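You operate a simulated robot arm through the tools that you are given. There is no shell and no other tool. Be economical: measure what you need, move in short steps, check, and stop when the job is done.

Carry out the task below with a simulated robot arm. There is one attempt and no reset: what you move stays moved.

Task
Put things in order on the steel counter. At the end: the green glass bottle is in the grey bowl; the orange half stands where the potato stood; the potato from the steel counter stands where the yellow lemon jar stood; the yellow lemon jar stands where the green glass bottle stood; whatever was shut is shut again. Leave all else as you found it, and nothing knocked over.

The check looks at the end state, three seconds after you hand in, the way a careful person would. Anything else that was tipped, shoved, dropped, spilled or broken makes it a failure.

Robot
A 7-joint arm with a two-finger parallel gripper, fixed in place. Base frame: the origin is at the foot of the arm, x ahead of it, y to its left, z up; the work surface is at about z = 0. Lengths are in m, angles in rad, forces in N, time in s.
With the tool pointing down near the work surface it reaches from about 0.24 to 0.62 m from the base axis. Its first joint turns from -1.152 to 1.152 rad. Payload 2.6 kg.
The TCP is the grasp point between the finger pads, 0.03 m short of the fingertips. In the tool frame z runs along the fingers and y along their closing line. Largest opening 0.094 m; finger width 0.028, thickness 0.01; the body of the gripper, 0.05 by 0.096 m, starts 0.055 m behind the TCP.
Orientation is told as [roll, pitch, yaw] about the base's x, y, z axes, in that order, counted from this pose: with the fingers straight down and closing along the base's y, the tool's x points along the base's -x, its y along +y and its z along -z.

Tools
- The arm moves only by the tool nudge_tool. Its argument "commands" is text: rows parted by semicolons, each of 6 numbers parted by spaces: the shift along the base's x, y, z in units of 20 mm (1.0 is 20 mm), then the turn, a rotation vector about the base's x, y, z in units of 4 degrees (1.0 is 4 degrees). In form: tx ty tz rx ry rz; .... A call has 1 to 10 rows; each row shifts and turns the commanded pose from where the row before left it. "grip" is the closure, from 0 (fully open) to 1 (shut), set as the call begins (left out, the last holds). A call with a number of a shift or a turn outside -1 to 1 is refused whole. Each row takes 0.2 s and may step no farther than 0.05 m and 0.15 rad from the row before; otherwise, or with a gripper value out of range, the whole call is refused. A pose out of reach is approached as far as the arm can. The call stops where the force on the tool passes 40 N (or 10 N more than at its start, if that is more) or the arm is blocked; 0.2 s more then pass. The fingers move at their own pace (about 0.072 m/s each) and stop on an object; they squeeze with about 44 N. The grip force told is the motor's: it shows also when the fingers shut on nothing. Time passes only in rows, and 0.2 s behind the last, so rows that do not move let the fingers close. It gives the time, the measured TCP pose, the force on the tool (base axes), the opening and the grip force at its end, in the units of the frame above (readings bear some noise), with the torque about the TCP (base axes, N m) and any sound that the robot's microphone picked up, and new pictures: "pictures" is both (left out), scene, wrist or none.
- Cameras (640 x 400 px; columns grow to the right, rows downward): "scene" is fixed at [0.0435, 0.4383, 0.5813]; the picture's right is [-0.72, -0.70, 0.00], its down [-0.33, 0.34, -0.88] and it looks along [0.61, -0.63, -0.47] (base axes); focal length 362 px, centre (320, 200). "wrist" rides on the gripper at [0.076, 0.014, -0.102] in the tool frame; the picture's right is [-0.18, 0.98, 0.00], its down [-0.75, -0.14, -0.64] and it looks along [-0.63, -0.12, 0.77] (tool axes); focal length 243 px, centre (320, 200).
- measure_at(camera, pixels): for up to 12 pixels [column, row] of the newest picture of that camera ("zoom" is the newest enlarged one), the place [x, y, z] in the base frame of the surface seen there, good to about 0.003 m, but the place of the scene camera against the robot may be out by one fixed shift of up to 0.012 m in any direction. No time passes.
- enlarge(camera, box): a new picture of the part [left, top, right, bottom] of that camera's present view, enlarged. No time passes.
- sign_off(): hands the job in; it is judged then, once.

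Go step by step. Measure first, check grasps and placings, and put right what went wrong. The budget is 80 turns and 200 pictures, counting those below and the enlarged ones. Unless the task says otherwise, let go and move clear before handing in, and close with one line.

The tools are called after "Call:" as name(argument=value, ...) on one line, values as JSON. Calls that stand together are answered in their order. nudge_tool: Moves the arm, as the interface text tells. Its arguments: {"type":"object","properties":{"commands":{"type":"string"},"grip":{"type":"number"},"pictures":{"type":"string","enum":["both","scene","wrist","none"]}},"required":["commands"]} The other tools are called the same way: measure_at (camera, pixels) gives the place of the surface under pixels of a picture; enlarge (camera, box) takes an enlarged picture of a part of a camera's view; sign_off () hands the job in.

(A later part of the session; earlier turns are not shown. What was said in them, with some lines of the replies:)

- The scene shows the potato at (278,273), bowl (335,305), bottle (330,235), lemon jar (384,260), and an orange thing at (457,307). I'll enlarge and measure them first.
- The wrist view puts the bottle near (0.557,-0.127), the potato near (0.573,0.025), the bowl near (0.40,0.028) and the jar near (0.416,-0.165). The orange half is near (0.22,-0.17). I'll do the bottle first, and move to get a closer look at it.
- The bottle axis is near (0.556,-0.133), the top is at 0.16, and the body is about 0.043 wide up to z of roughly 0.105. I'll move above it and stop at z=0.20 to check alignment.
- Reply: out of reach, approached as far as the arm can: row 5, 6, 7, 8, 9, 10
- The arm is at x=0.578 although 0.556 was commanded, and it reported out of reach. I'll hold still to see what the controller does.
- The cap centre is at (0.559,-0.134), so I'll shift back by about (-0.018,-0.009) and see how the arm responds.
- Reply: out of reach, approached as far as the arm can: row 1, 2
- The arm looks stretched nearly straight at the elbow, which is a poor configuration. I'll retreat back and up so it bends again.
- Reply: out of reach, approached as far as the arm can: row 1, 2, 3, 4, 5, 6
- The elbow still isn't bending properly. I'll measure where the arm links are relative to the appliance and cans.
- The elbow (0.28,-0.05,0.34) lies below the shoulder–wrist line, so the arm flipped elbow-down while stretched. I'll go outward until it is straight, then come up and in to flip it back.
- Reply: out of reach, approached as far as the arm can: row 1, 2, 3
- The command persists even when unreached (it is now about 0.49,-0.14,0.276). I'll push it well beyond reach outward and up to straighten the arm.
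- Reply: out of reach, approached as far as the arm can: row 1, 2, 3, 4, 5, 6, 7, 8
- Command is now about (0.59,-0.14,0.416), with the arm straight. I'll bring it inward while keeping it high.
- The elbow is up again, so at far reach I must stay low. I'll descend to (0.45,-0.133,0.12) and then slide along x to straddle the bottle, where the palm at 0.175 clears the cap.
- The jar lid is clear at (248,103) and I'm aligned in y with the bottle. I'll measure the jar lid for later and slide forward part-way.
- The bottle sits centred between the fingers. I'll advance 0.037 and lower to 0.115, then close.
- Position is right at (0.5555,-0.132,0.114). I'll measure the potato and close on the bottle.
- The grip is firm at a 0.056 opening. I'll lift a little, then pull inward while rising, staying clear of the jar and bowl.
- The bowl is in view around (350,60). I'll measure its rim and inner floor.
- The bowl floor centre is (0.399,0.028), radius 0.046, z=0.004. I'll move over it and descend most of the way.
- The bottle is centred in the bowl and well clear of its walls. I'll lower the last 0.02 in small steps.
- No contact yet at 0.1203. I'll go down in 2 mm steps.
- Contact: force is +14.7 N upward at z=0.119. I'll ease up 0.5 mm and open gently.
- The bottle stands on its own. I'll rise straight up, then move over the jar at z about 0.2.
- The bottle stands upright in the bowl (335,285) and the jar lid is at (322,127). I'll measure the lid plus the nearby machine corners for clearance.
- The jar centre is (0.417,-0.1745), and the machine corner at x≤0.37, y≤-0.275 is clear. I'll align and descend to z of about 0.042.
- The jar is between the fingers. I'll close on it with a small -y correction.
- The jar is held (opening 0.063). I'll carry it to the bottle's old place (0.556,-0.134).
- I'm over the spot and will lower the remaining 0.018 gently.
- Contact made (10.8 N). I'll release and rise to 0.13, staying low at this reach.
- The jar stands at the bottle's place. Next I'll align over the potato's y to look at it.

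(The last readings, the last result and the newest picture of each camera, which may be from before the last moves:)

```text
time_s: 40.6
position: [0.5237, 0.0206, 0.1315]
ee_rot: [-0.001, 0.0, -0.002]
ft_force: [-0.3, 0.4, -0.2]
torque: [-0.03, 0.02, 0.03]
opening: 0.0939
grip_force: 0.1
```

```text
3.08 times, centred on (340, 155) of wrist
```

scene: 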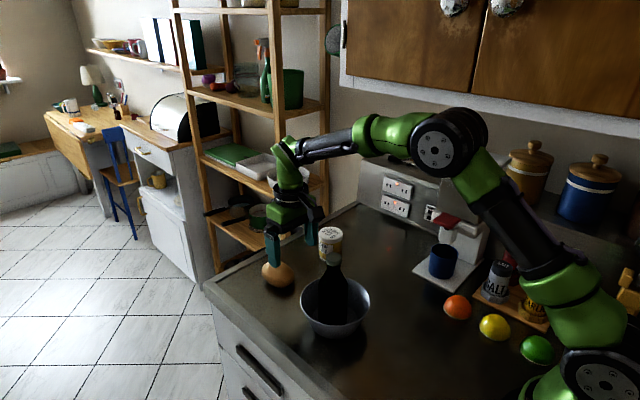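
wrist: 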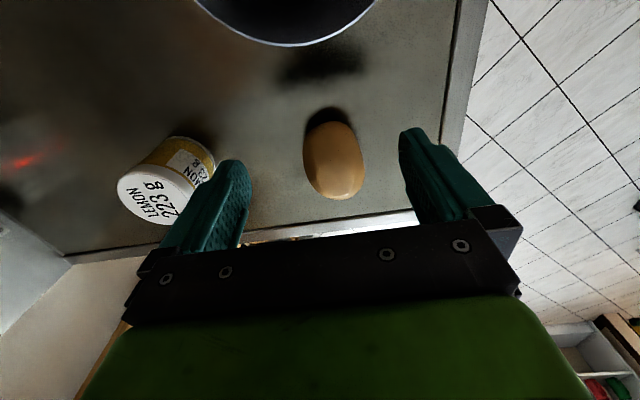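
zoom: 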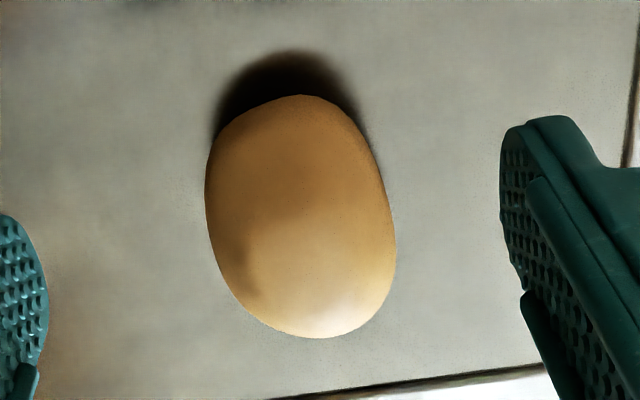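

The potato centre is about (0.573,0.026), 0.055 wide and 0.048 high. I'll go over it and descend to z=0.034.

Call:
nudge_tool(commands="0.82 0.09 0 0 0 0;0.82 0.09 0 0 0 0;0.82 0.09 0 0 0 0;0 0 -1 0 0 0;0 0 -1 0 0 0;0 0 -1 0 0 0;0 0 -1 0 0 0;0 0 -0.85 0 0 0;0 0 0 0 0 0")

```text
time_s: 42.6
position: [0.5748, 0.0267, 0.034]
ee_rot: [0.0, 0.0, -0.003]
ft_force: [-0.8, 0.1, -0.3]
torque: [0.0, -0.01, 0.02]
opening: 0.0938
grip_force: 0.1
```

scene: 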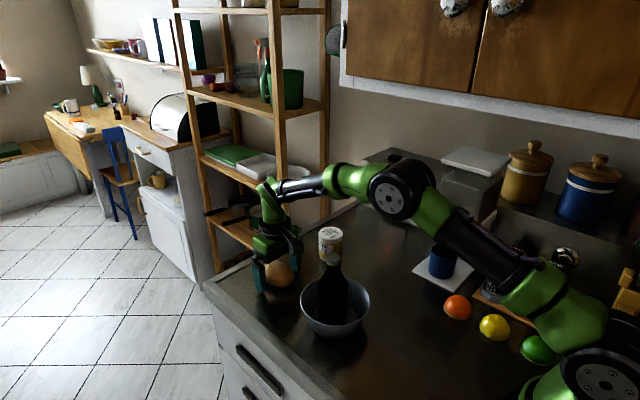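
wrist: 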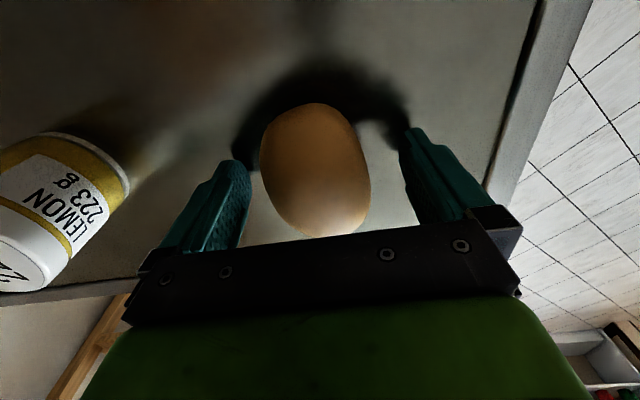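

The potato sits about 4 mm left of centre (316 vs 325). I'll shift y by -0.004 and close.

Call:
nudge_tool(commands="0 -0.2 0 0 0 0;0 0 0 0 0 0", pictures="none")

Call:
nudge_tool(commands="0 0 0 0 0 0;0 0 0 0 0 0;0 0 0 0 0 0;0 0 0 0 0 0", grip=1)

```text
time_s: 43.2
position: [0.5757, 0.0215, 0.0355]
ee_rot: [0.001, 0.0, 0.0]
ft_force: [0.3, 0.9, 0.6]
torque: [-0.03, 0.02, 0.0]
opening: 0.0937
grip_force: 0.0
```

```text
time_s: 44.2
position: [0.5761, 0.0219, 0.0354]
ee_rot: [0.0, 0.0, 0.0]
ft_force: [0.5, 1.0, 1.2]
torque: [0.0, 0.01, 0.02]
opening: 0.0597
grip_force: 43.5
```

scene: 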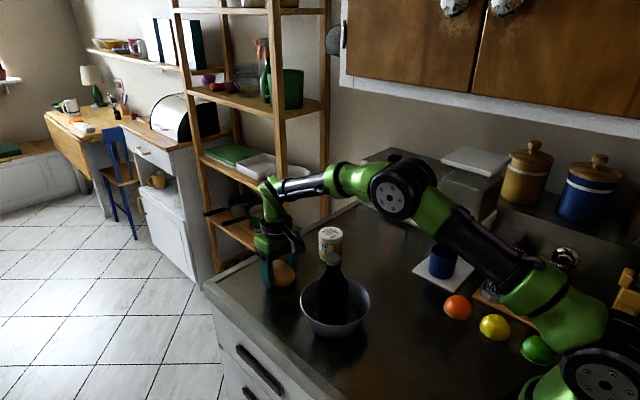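
wrist: 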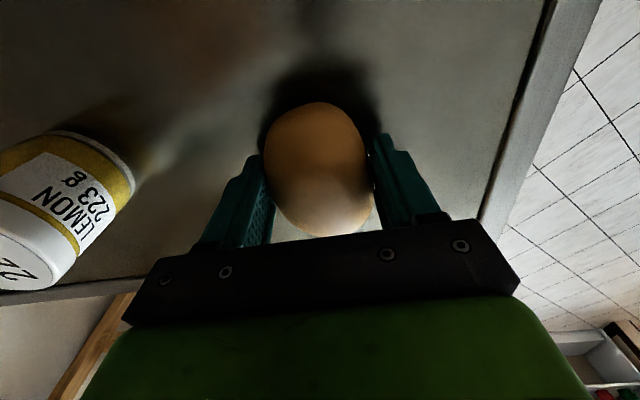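

The potato is held (opening 0.060). I'll lift to 0.135 and carry it toward the jar's old place, so the TCP target is (0.420,-0.1745).

Call:
nudge_tool(commands="0 0 0.5 0 0 0;0 0 1 0 0 0;0 0 1 0 0 0;0 0 1 0 0 0;0 0 1 0 0 0;0 0 0.5 0 0 0;0 0 0 0 0 0", pictures="wrist")

Call:
nudge_tool(commands="-0.78 -0.98 0 0 0 0;-0.78 -0.98 0 0 0 0;-0.78 -0.98 0 0 0 0;-0.78 -0.98 0 0 0 0;-0.78 -0.98 0 0 0 0;-0.78 -0.98 0 0 0 0;-0.78 -0.98 0 0 0 0;-0.78 -0.98 0 0 0 0;-0.78 -0.98 0 0 0 0;-0.78 -0.98 0 0 0 0")

```text
time_s: 45.8
position: [0.5743, 0.0214, 0.1353]
ee_rot: [0.001, 0.001, 0.001]
ft_force: [0.6, -0.4, -1.1]
torque: [0.01, -0.04, 0.02]
opening: 0.0595
grip_force: 43.7
```

wrist: 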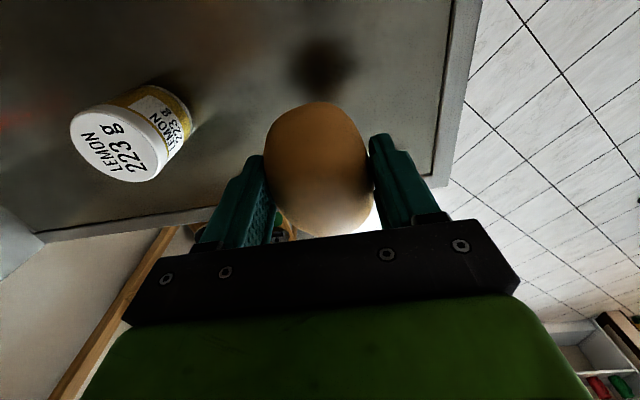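

```text
time_s: 48.0
position: [0.4185, -0.1739, 0.1342]
ee_rot: [0.002, 0.001, 0.001]
ft_force: [-0.1, 0.5, -2.1]
torque: [0.0, 0.04, 0.0]
opening: 0.0593
grip_force: 44.5
```

scene: 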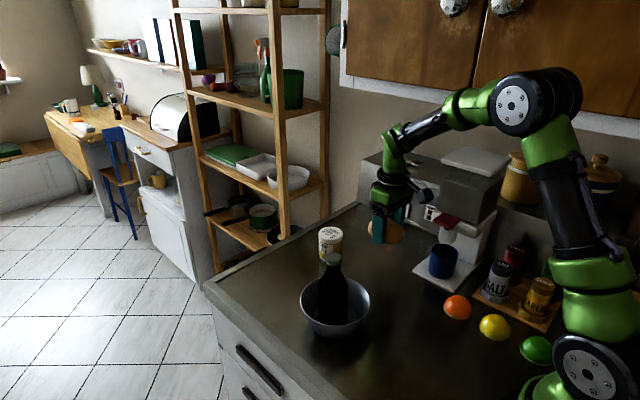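
wrist: 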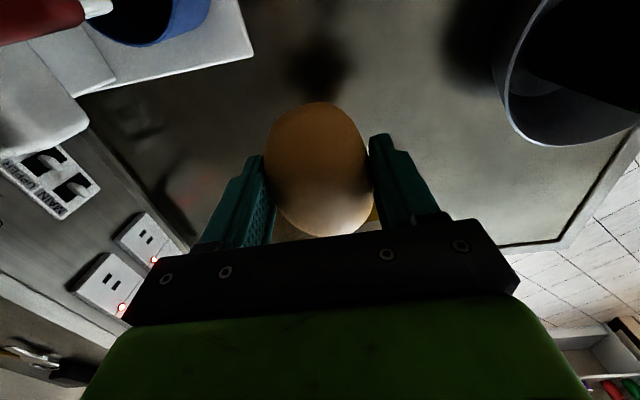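

I'm above the jar's old place. I'll descend to about 0.04 and then finish in small steps.

Call:
nudge_tool(commands="0.05 0 -1 0 0 0;0 0 -1 0 0 0;0 0 -1 0 0 0;0 0 -1 0 0 0;0 0 -0.5 0 0 0;0 0 -0.2 0 0 0;0 0 -0.1 0 0 0;0 0 0 0 0 0", pictures="none")

Call:
nudge_tool(commands="0 0 -0.06 0 0 0;0 0 0 0 0 0", pictures="none")

```text
time_s: 49.8
position: [0.4211, -0.1752, 0.0373]
ee_rot: [-0.002, -0.001, 0.0]
ft_force: [0.4, 0.5, -1.5]
torque: [0.01, -0.03, 0.0]
opening: 0.0593
grip_force: 43.7
```

```text
time_s: 50.4
position: [0.4203, -0.1748, 0.0368]
ee_rot: [0.0, 0.002, 0.0]
ft_force: [0.3, 1.6, -1.9]
torque: [-0.01, 0.0, -0.01]
opening: 0.0592
grip_force: 44.2
```

Call:
nudge_tool(commands="0 0 -0.06 0 0 0;0 0 0 0 0 0", pictures="none")

```text
time_s: 51.0
position: [0.4196, -0.1737, 0.0366]
ee_rot: [0.0, 0.0, -0.001]
ft_force: [-0.8, 0.4, 0.6]
torque: [-0.04, 0.0, -0.01]
opening: 0.0589
grip_force: 44.3
```

Contact is just starting (force went from -1.9 to +0.6 N). I'll release and rise.

Call:
nudge_tool(commands="0 0 0 0 0 0;0 0 0 0 0 0;0 0 0 0 0 0", grip=0, pictures="wrist")

Call:
nudge_tool(commands="0 0 0.7 0 0 0;0 0 1 0 0 0;0 0 1 0 0 0;0 0 1 0 0 0;0 0 1 0 0 0;0 0 1 0 0 0;0 0 1 0 0 0;0 0 1 0 0 0;0 0 0 0 0 0")

```text
time_s: 51.8
position: [0.42, -0.1752, 0.0352]
ee_rot: [0.001, 0.0, -0.001]
ft_force: [0.3, 0.2, 0.0]
torque: [0.01, 0.02, -0.02]
opening: 0.0942
grip_force: 0.0
```

wrist: 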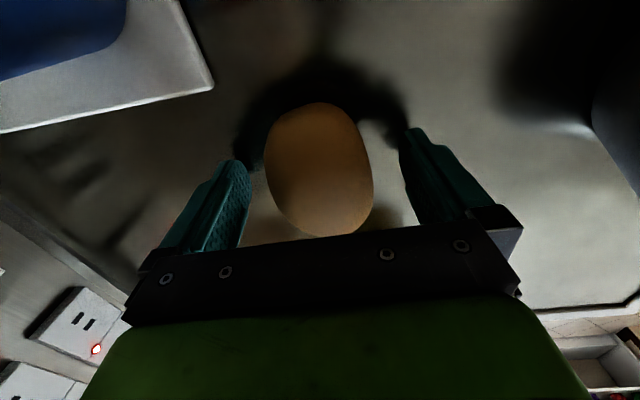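

```text
time_s: 53.8
position: [0.4189, -0.1738, 0.191]
ee_rot: [-0.001, 0.0, -0.001]
ft_force: [0.2, -0.3, 0.1]
torque: [-0.01, 0.0, -0.01]
opening: 0.094
grip_force: 0.0
```

scene: 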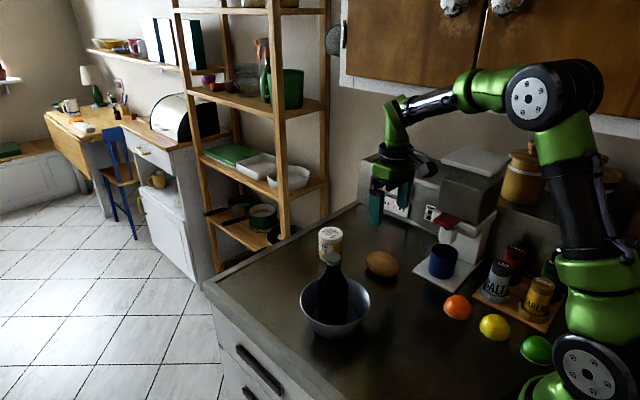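
wrist: 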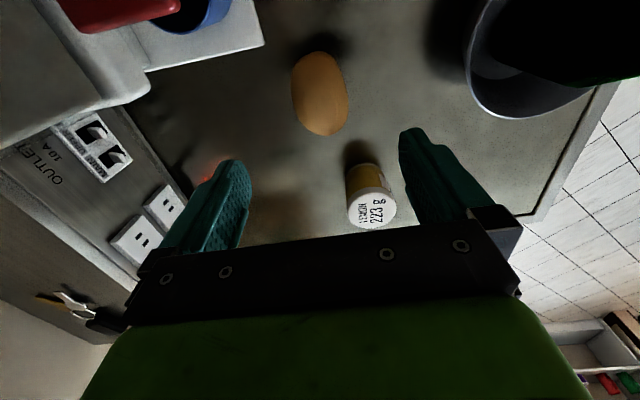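

The potato is at (381,263), upright where the jar was. Now the orange half: I'll measure it and its surroundings, while verifying the potato's position.

Call:
measure_at(camera="wrist", pixels=[[320, 93], [293, 93], [347, 93], [320, 53], [322, 134], [372, 210], [262, 42], [175, 10]])

Call:
measure_at(camera="scene", pixels=[[457, 307], [444, 309], [470, 309], [457, 296], [458, 319], [480, 325], [495, 315], [443, 247], [443, 277], [416, 270], [452, 291], [491, 298]])

Call:
enlarge(camera="scene", box=[400, 200, 560, 340])

```text
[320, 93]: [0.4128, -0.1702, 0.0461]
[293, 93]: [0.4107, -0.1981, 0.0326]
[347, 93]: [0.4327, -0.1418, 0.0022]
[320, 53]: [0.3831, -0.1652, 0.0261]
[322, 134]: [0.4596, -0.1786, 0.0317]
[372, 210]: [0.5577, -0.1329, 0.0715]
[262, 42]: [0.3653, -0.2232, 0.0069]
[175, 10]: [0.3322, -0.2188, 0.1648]
```

```text
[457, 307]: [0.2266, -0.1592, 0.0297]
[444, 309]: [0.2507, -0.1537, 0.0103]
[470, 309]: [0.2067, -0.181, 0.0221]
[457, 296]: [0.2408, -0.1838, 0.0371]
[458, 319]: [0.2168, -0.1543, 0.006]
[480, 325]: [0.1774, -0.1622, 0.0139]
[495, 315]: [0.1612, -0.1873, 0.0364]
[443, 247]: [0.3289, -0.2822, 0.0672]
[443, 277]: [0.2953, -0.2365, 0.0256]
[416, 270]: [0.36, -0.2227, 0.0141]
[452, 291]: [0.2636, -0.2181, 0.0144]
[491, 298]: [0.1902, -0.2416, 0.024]
```

```text
2.86 times, centred on (480, 270) of scene
```

zoom: 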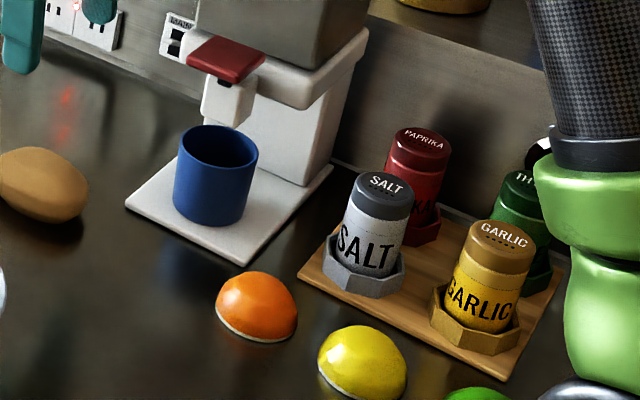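

The potato sits at (0.421,-0.172), which is good. The machine's red handle is at (0.33,-0.22,0.165), so I'll raise and move in with y=-0.14 to view the orange with the wrist camera.

Call:
nudge_tool(commands="0 0.6 1 0 0 0;-0.5 0.6 1 0 0 0;-1 0.5 0 0 0 0;-1 0 0 0 0 0;-1 0 0 0 0 0;-1 0 0 0 0 0;-1 0 0 0 0 0;-1 0 0 0 0 0;0 0 0 0 0 0")

Call:
measure_at(camera="scene", pixels=[[504, 295], [509, 296], [490, 313], [494, 264], [478, 224], [468, 216]])

```text
time_s: 55.8
position: [0.289, -0.1401, 0.229]
ee_rot: [0.0, 0.0, -0.001]
ft_force: [0.3, -0.7, -0.2]
torque: [0.03, -0.02, 0.03]
opening: 0.094
grip_force: 0.0
```

scene: 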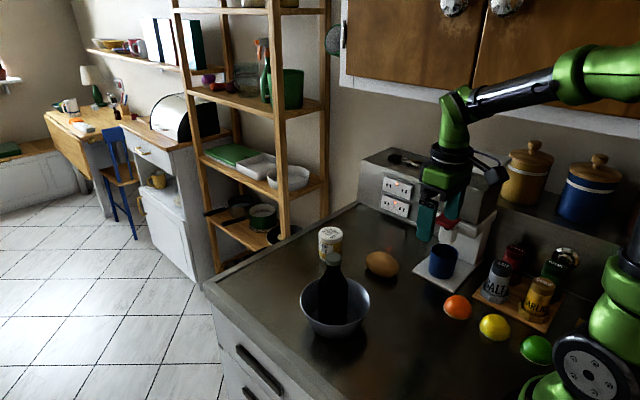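
wrist: 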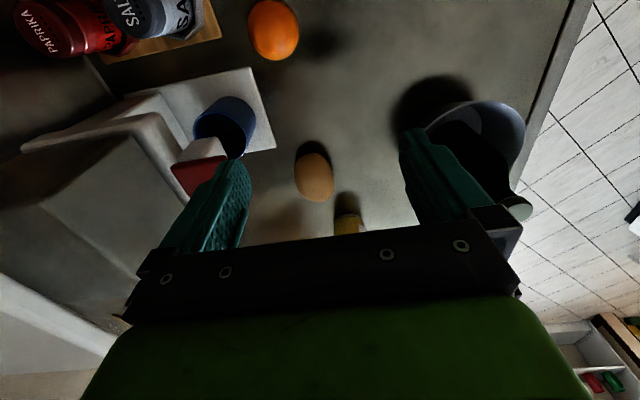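

```text
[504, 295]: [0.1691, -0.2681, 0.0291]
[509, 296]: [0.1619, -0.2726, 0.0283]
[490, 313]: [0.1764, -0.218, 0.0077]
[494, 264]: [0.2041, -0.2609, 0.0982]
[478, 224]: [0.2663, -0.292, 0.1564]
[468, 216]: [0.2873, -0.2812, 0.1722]
```

The orange is visible at (274,30) in the wrist view, so I'll measure it along with its neighbours.

Call:
measure_at(camera="wrist", pixels=[[274, 30], [250, 30], [297, 30], [274, 5], [274, 56], [258, 75], [219, 38], [205, 20], [275, 145], [210, 140], [195, 158]])

Call:
enlarge(camera="wrist", box=[180, 0, 340, 100])

```text
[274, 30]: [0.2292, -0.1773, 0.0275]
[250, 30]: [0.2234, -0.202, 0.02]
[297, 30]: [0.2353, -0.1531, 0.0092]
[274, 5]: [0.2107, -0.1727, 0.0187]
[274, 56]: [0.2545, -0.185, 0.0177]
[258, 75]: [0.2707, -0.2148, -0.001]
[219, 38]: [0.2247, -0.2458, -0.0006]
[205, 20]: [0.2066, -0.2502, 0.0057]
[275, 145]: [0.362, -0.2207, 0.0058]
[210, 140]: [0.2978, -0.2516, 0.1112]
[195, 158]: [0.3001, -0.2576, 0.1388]
```

```text
4.00 times, centred on (260, 50) of wrist
```

zoom: 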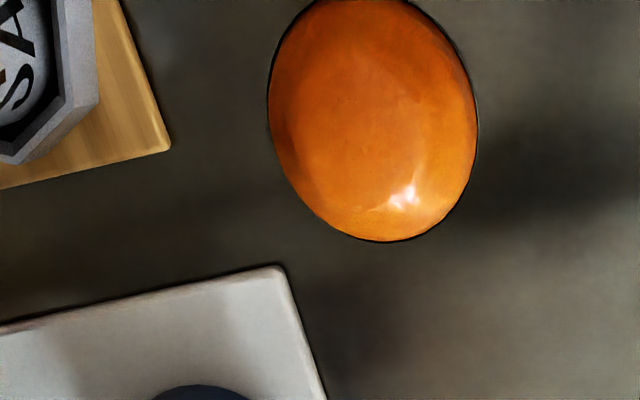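

The orange centre is (0.232,-0.1775), radius about 0.026. The plate corner (0.264,-0.219) and board corner (0.224,-0.242) are close, so I'll pre-close the grip to about 0.073, move over and descend part-way.

Call:
nudge_tool(commands="-0.95 -0.62 0 0 0 0;-0.95 -0.62 0 0 0 0;-0.95 -0.63 0 0 0 0;0 0 -1 0 0 0;0 0 -1 0 0 0;0 0 -1 0 0 0;0 0 -1 0 0 0;0 0 -1 0 0 0;0 0 -1 0 0 0;0 0 0 0 0 0", grip=0.22)

```text
time_s: 58.0
position: [0.2325, -0.1769, 0.1077]
ee_rot: [0.001, 0.001, -0.001]
ft_force: [0.6, 0.5, 0.1]
torque: [0.0, 0.02, -0.01]
opening: 0.0732
grip_force: 0.1
```

scene: 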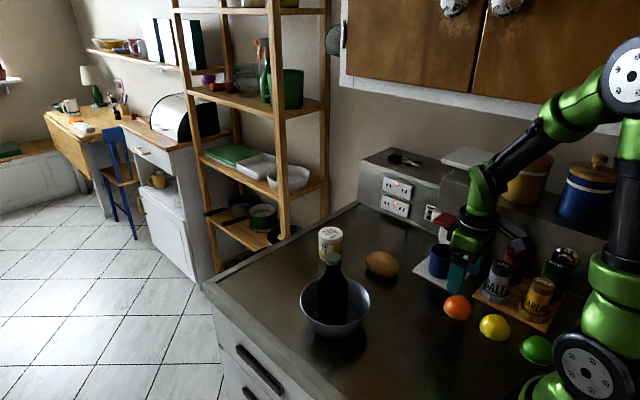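
wrist: 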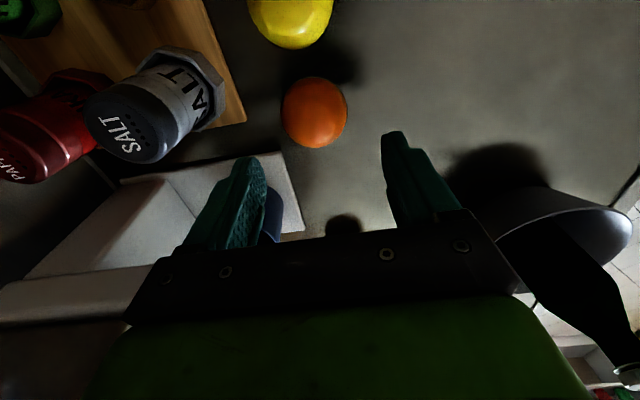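

I have a good view of the orange at (315,112), so I'll refine its centre from here.

Call:
measure_at(camera="wrist", pixels=[[315, 112], [284, 112], [345, 112], [315, 80], [317, 146], [244, 122], [282, 155], [300, 228], [188, 110], [162, 165]])

```text
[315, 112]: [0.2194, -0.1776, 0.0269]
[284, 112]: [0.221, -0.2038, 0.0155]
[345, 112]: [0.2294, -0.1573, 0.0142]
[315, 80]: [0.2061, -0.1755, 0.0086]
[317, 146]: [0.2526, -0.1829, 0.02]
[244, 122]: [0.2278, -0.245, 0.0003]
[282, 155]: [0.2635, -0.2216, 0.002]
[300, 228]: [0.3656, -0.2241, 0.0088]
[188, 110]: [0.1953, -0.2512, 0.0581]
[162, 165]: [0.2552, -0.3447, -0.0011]
```

The centre is about (0.231,-0.179). I'll descend to z≈0.034.

Call:
nudge_tool(commands="-0.08 -0.1 -0.9 0 0 0;0 0 -1 0 0 0;0 0 -1 0 0 0;0 0 -0.5 0 0 0;0 0 -0.25 0 0 0;0 0 0 0 0 0")

```text
time_s: 59.4
position: [0.2325, -0.179, 0.0372]
ee_rot: [-0.001, 0.0, -0.002]
ft_force: [-0.9, -0.1, 0.3]
torque: [-0.02, 0.02, 0.0]
opening: 0.0733
grip_force: 0.1
```

scene: 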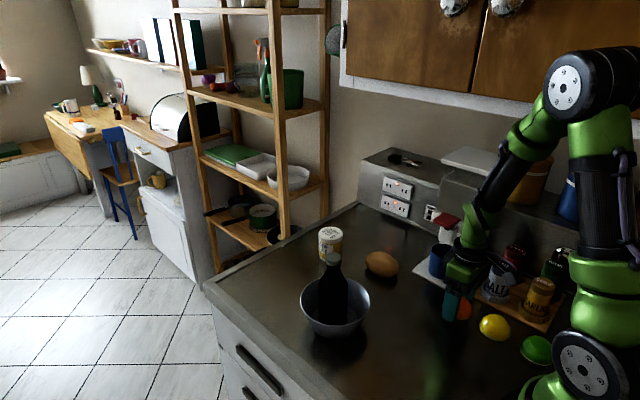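
wrist: 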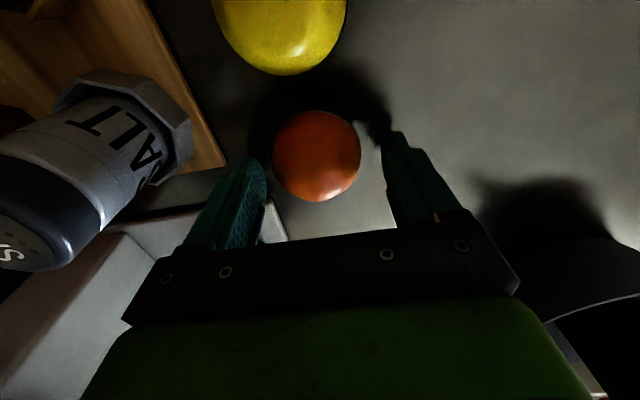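

The left finger is clear, and the orange seems a bit left of centre (317 vs 325). One more measurement for exact x and y.

Call:
measure_at(camera="wrist", pixels=[[317, 155], [275, 155], [359, 155], [317, 113], [318, 198], [290, 125], [345, 188]])

```text
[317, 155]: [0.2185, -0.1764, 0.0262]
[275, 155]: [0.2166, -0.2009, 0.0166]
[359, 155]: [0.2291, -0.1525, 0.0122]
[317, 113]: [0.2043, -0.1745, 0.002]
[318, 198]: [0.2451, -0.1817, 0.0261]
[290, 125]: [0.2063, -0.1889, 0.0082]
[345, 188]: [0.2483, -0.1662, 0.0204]
```

It is centred well enough; I'll lower 4 mm and shift x by -0.002.

Call:
nudge_tool(commands="-0.1 0 -0.1 0 0 0;0 0 -0.1 0 0 0;0 0 0 0 0 0", pictures="none")

```text
time_s: 60.2
position: [0.2281, -0.1792, 0.0321]
ee_rot: [-0.001, 0.0, -0.002]
ft_force: [-0.4, 0.2, -0.8]
torque: [-0.02, 0.03, 0.0]
opening: 0.0732
grip_force: 0.0
```

No contact at z=0.032 (tips about 2 mm up). Closing now.

Call:
nudge_tool(commands="0 0 0 0 0 0;0 0 0 0 0 0;0 0 0 0 0 0;0 0 0 0 0 0", grip=1)

```text
time_s: 61.2
position: [0.2291, -0.1795, 0.0328]
ee_rot: [-0.001, -0.002, 0.0]
ft_force: [-0.4, 0.4, -0.1]
torque: [-0.04, 0.03, 0.01]
opening: 0.0556
grip_force: 44.0
```

scene: 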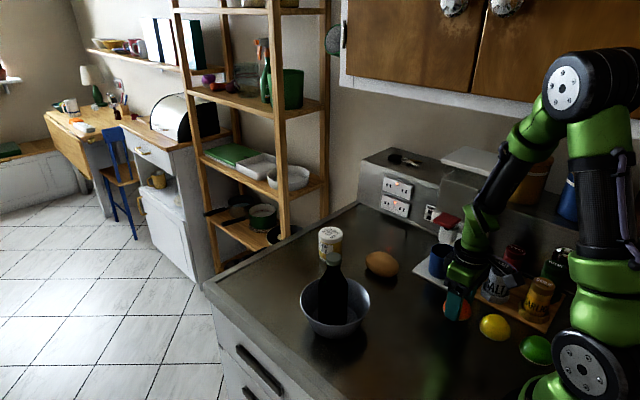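
wrist: 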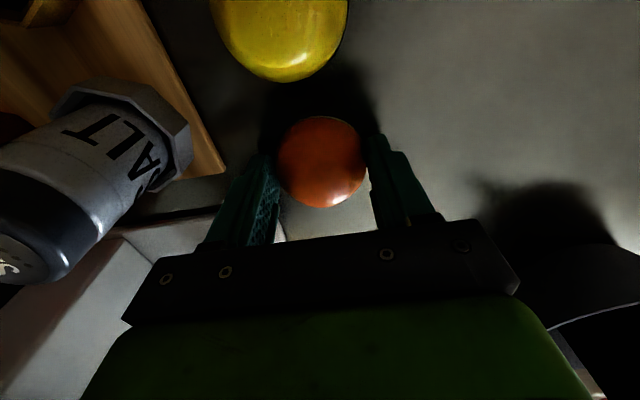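

Held at 0.0556. I'll lift slowly and check it's coming along.

Call:
nudge_tool(commands="0 0 0.3 0 0 0;0 0 0.6 0 0 0;0 0 0.8 0 0 0;0 0 0.8 0 0 0;0 0 0 0 0 0")

```text
time_s: 62.4
position: [0.2293, -0.1797, 0.0827]
ee_rot: [0.0, 0.002, 0.0]
ft_force: [-0.8, 0.8, 0.2]
torque: [0.0, 0.02, 0.04]
opening: 0.0556
grip_force: 44.4
```

scene: 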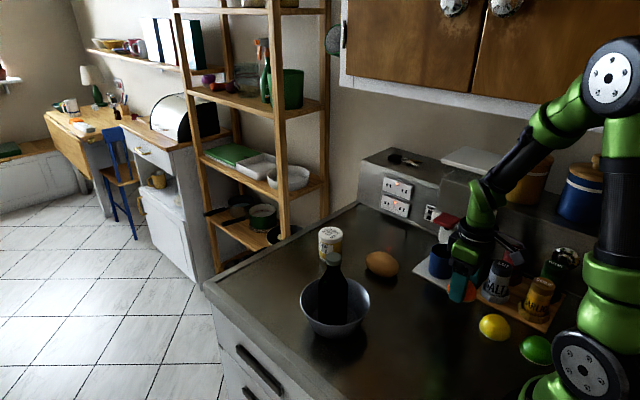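
wrist: 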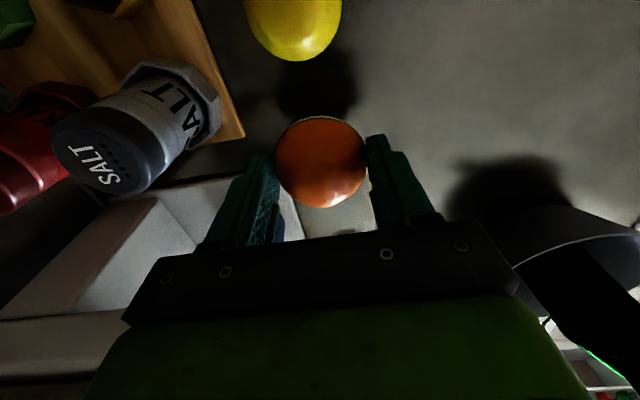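

The orange half is held level. I'll rise to 0.163, then travel out in an arc that keeps clear of the bottle.

Call:
nudge_tool(commands="0 0 1 0 0 0;0 0 1 0 0 0;0 0 1 0 0 0;0 0.5 1 0 0 0;1 0.7 0 0 0 0;1 0.7 0 0 0 0;1 0.6 0 0 0 0;1 0.3 0 0 0 0;1 0.3 0 0 0 0;1 0.3 0 0 0 0", pictures="scene")

Call:
nudge_tool(commands="1 0.2 0 0 0 0;1 0.2 0 0 0 0;1 0.2 0 0 0 0;1 0.2 0 0 0 0;1 0.2 0 0 0 0;1 0.2 0 0 0 0;1 0.6 -0.2 0 0 0;1 0.8 -0.3 0 0 0;1 1 -0.5 0 0 0;0.6 1 -0.5 0 0 0")

```text
time_s: 64.6
position: [0.3492, -0.1096, 0.1618]
ee_rot: [0.0, 0.0, -0.001]
ft_force: [-0.6, 0.4, -0.9]
torque: [0.0, -0.01, -0.04]
opening: 0.0553
grip_force: 44.2
```

scene: 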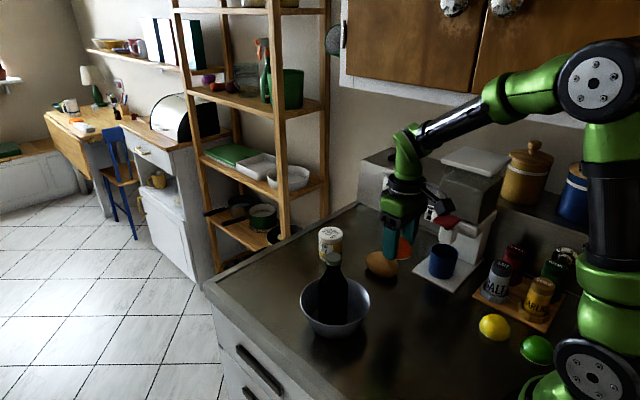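

```text
time_s: 66.8
position: [0.5405, -0.0187, 0.1328]
ee_rot: [-0.001, -0.001, -0.001]
ft_force: [-0.4, -0.3, -0.3]
torque: [0.01, 0.0, -0.02]
opening: 0.0556
grip_force: 44.0
```

scene: 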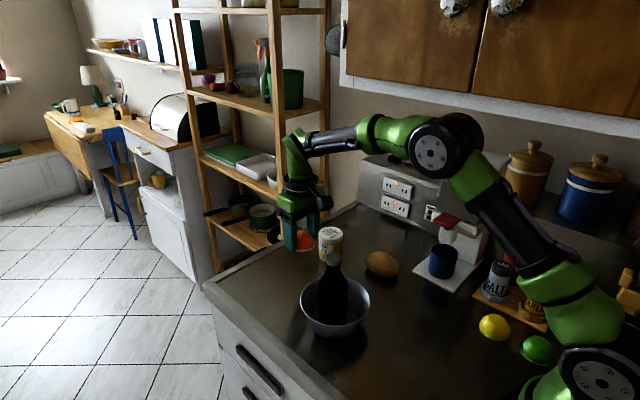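
wrist: 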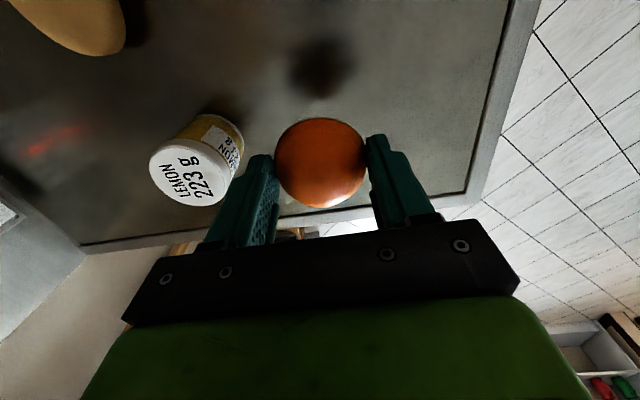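

All clear. I'll finish the approach to (0.572,0.0225) and descend to about 0.043.

Call:
nudge_tool(commands="0.8 1 0 0 0 0;0.8 1.0 0 0 0 0;0 0.03 -1 0 0 0;0 0 -1 0 0 0;0 0 -1 0 0 0;0 0 -1 0 0 0;0 0 -0.5 0 0 0;0 0 0 0 0 0")

```text
time_s: 68.6
position: [0.5733, 0.022, 0.0411]
ee_rot: [-0.002, 0.0, -0.004]
ft_force: [0.0, 0.0, -0.8]
torque: [-0.01, 0.01, 0.02]
opening: 0.0556
grip_force: 44.1
```

scene: 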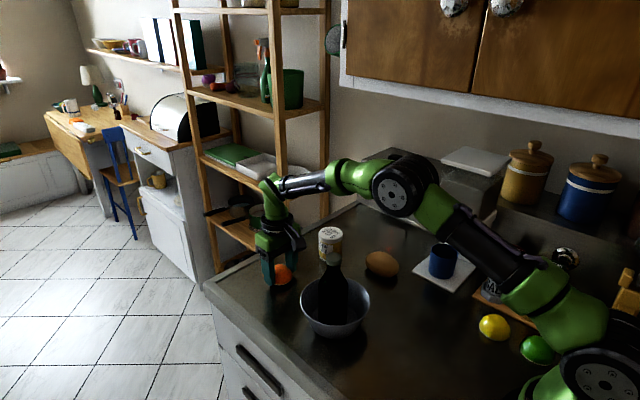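
wrist: 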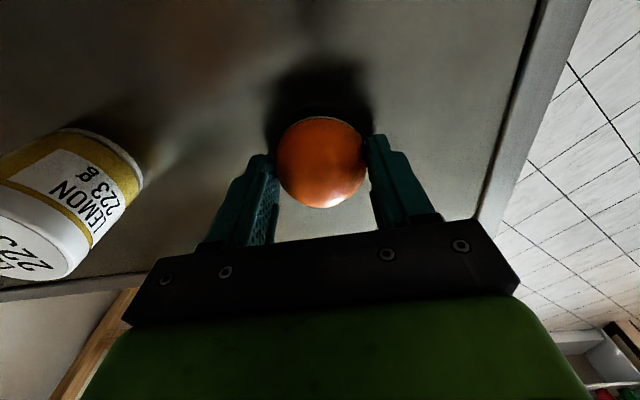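

Now the last 8 mm in small steps.

Call:
nudge_tool(commands="0 0 -0.2 0 0 0;0 0 -0.1 0 0 0;0 0 -0.06 0 0 0;0 0 0 0 0 0", pictures="none")

```text
time_s: 69.6
position: [0.5736, 0.0199, 0.0349]
ee_rot: [0.0, -0.002, 0.0]
ft_force: [-0.3, 0.4, -0.2]
torque: [0.01, 0.01, 0.02]
opening: 0.0552
grip_force: 43.9
```

Call:
nudge_tool(commands="0 0.05 -0.06 0 0 0;0 0 -0.04 0 0 0;0 0 0 0 0 0", pictures="none")

```text
time_s: 70.4
position: [0.5732, 0.0207, 0.0326]
ee_rot: [0.002, -0.001, 0.0]
ft_force: [-0.4, 0.1, -0.6]
torque: [0.02, 0.01, -0.01]
opening: 0.0554
grip_force: 44.3
```

Call:
nudge_tool(commands="0 0 -0.05 0 0 0;0 0 0 0 0 0", pictures="none")

```text
time_s: 71.0
position: [0.5741, 0.0212, 0.0337]
ee_rot: [0.001, -0.002, -0.002]
ft_force: [-2.0, -0.4, 4.7]
torque: [-0.06, 0.13, -0.02]
opening: 0.0555
grip_force: 43.7
```

Contact (4.7 N). I'll release, rise to 0.13, then back off inward over the clear counter.

Call:
nudge_tool(commands="0 0 0 0 0 0;0 0 0 0 0 0;0 0 0 0 0 0", grip=0, pictures="none")

Call:
nudge_tool(commands="0 0 0.6 0 0 0;0 0 1 0 0 0;0 0 1 0 0 0;0 0 1 0 0 0;0 0 1 0 0 0;0 0 0.5 0 0 0;-0.8 -1 0 0 0 0;-0.8 -1 0 0 0 0;-0.8 -1 0.5 0 0 0;-0.8 -1 0.5 0 0 0")

```text
time_s: 71.8
position: [0.5724, 0.0215, 0.0319]
ee_rot: [0.0, 0.0, -0.001]
ft_force: [0.9, -0.4, 0.2]
torque: [-0.03, 0.02, 0.05]
opening: 0.094
grip_force: 0.0
```

```text
time_s: 74.0
position: [0.5097, -0.0576, 0.1546]
ee_rot: [0.0, 0.0, 0.001]
ft_force: [0.6, 0.3, 0.8]
torque: [0.01, -0.01, -0.04]
opening: 0.0941
grip_force: 0.0
```

scene: 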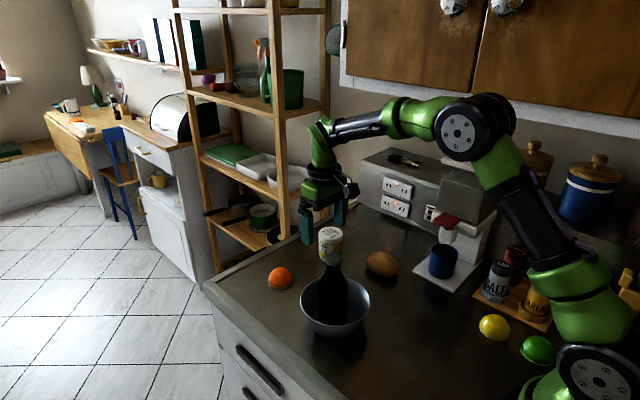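
wrist: 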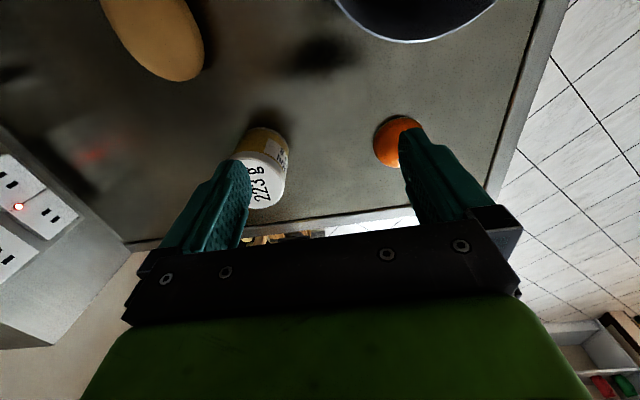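

Everything is placed. I'll retract up and in near the start pose and do a final check.

Call:
nudge_tool(commands="-0.4 0 1 0 0 0;-0.5 0 1 0 0 0;-0.7 0 1 0 0 0;-0.7 0 1 0 0 0;-0.8 0 1 0 0 0;-0.8 0 1 0 0 0;-0.8 0 1 0 0 0;-0.8 0 1 0 0 0;0 0 0 0 0 0")

Call:
enlarge(camera="scene", box=[240, 200, 560, 380])

```text
time_s: 76.0
position: [0.3964, -0.0595, 0.3147]
ee_rot: [0.0, 0.0, -0.001]
ft_force: [-0.7, -0.3, -0.6]
torque: [0.0, -0.01, -0.01]
opening: 0.0938
grip_force: 0.1
```

scene: 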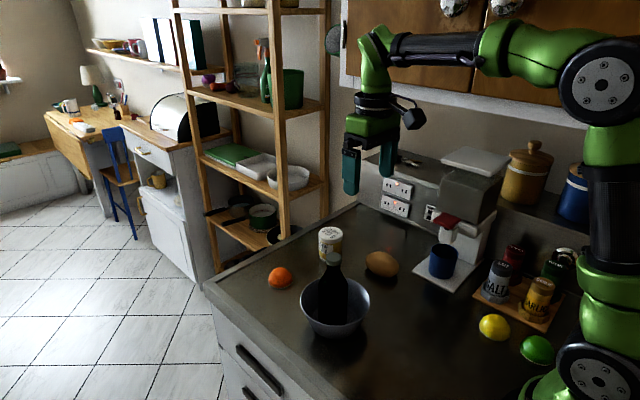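
wrist: 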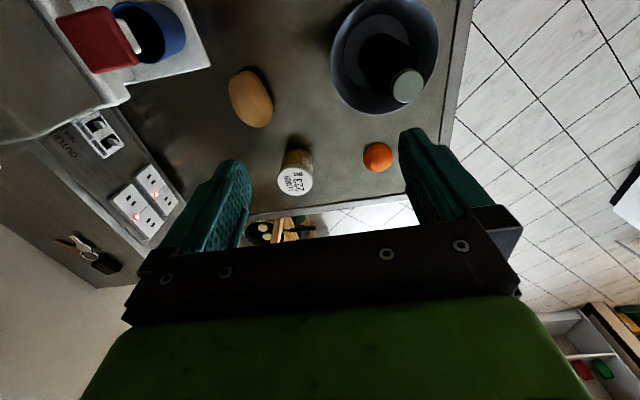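

```text
2.00 times, centred on (400, 290) of scene
```

zoom: 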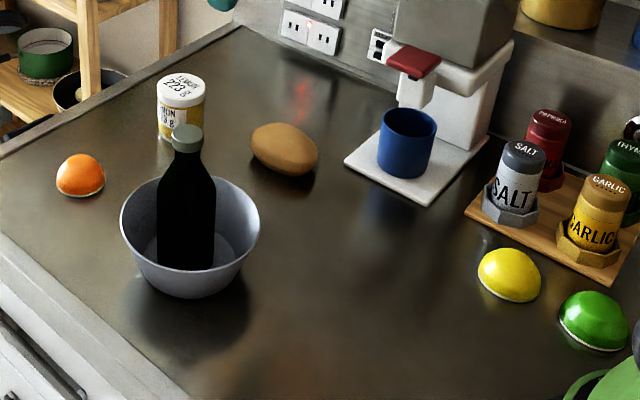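

The pictures show the bottle upright in the bowl, and the orange, potato and jar in their target places. Everything else is undisturbed and the gripper is clear, so I'm handing in.

Call:
sign_off()

```text
The job is handed in.
```

The job is handed in: the bottle stands in the grey bowl, the jar where the bottle was, the potato where the jar was and the orange half where the potato was; nothing was knocked over, and I opened nothing that needed shutting.
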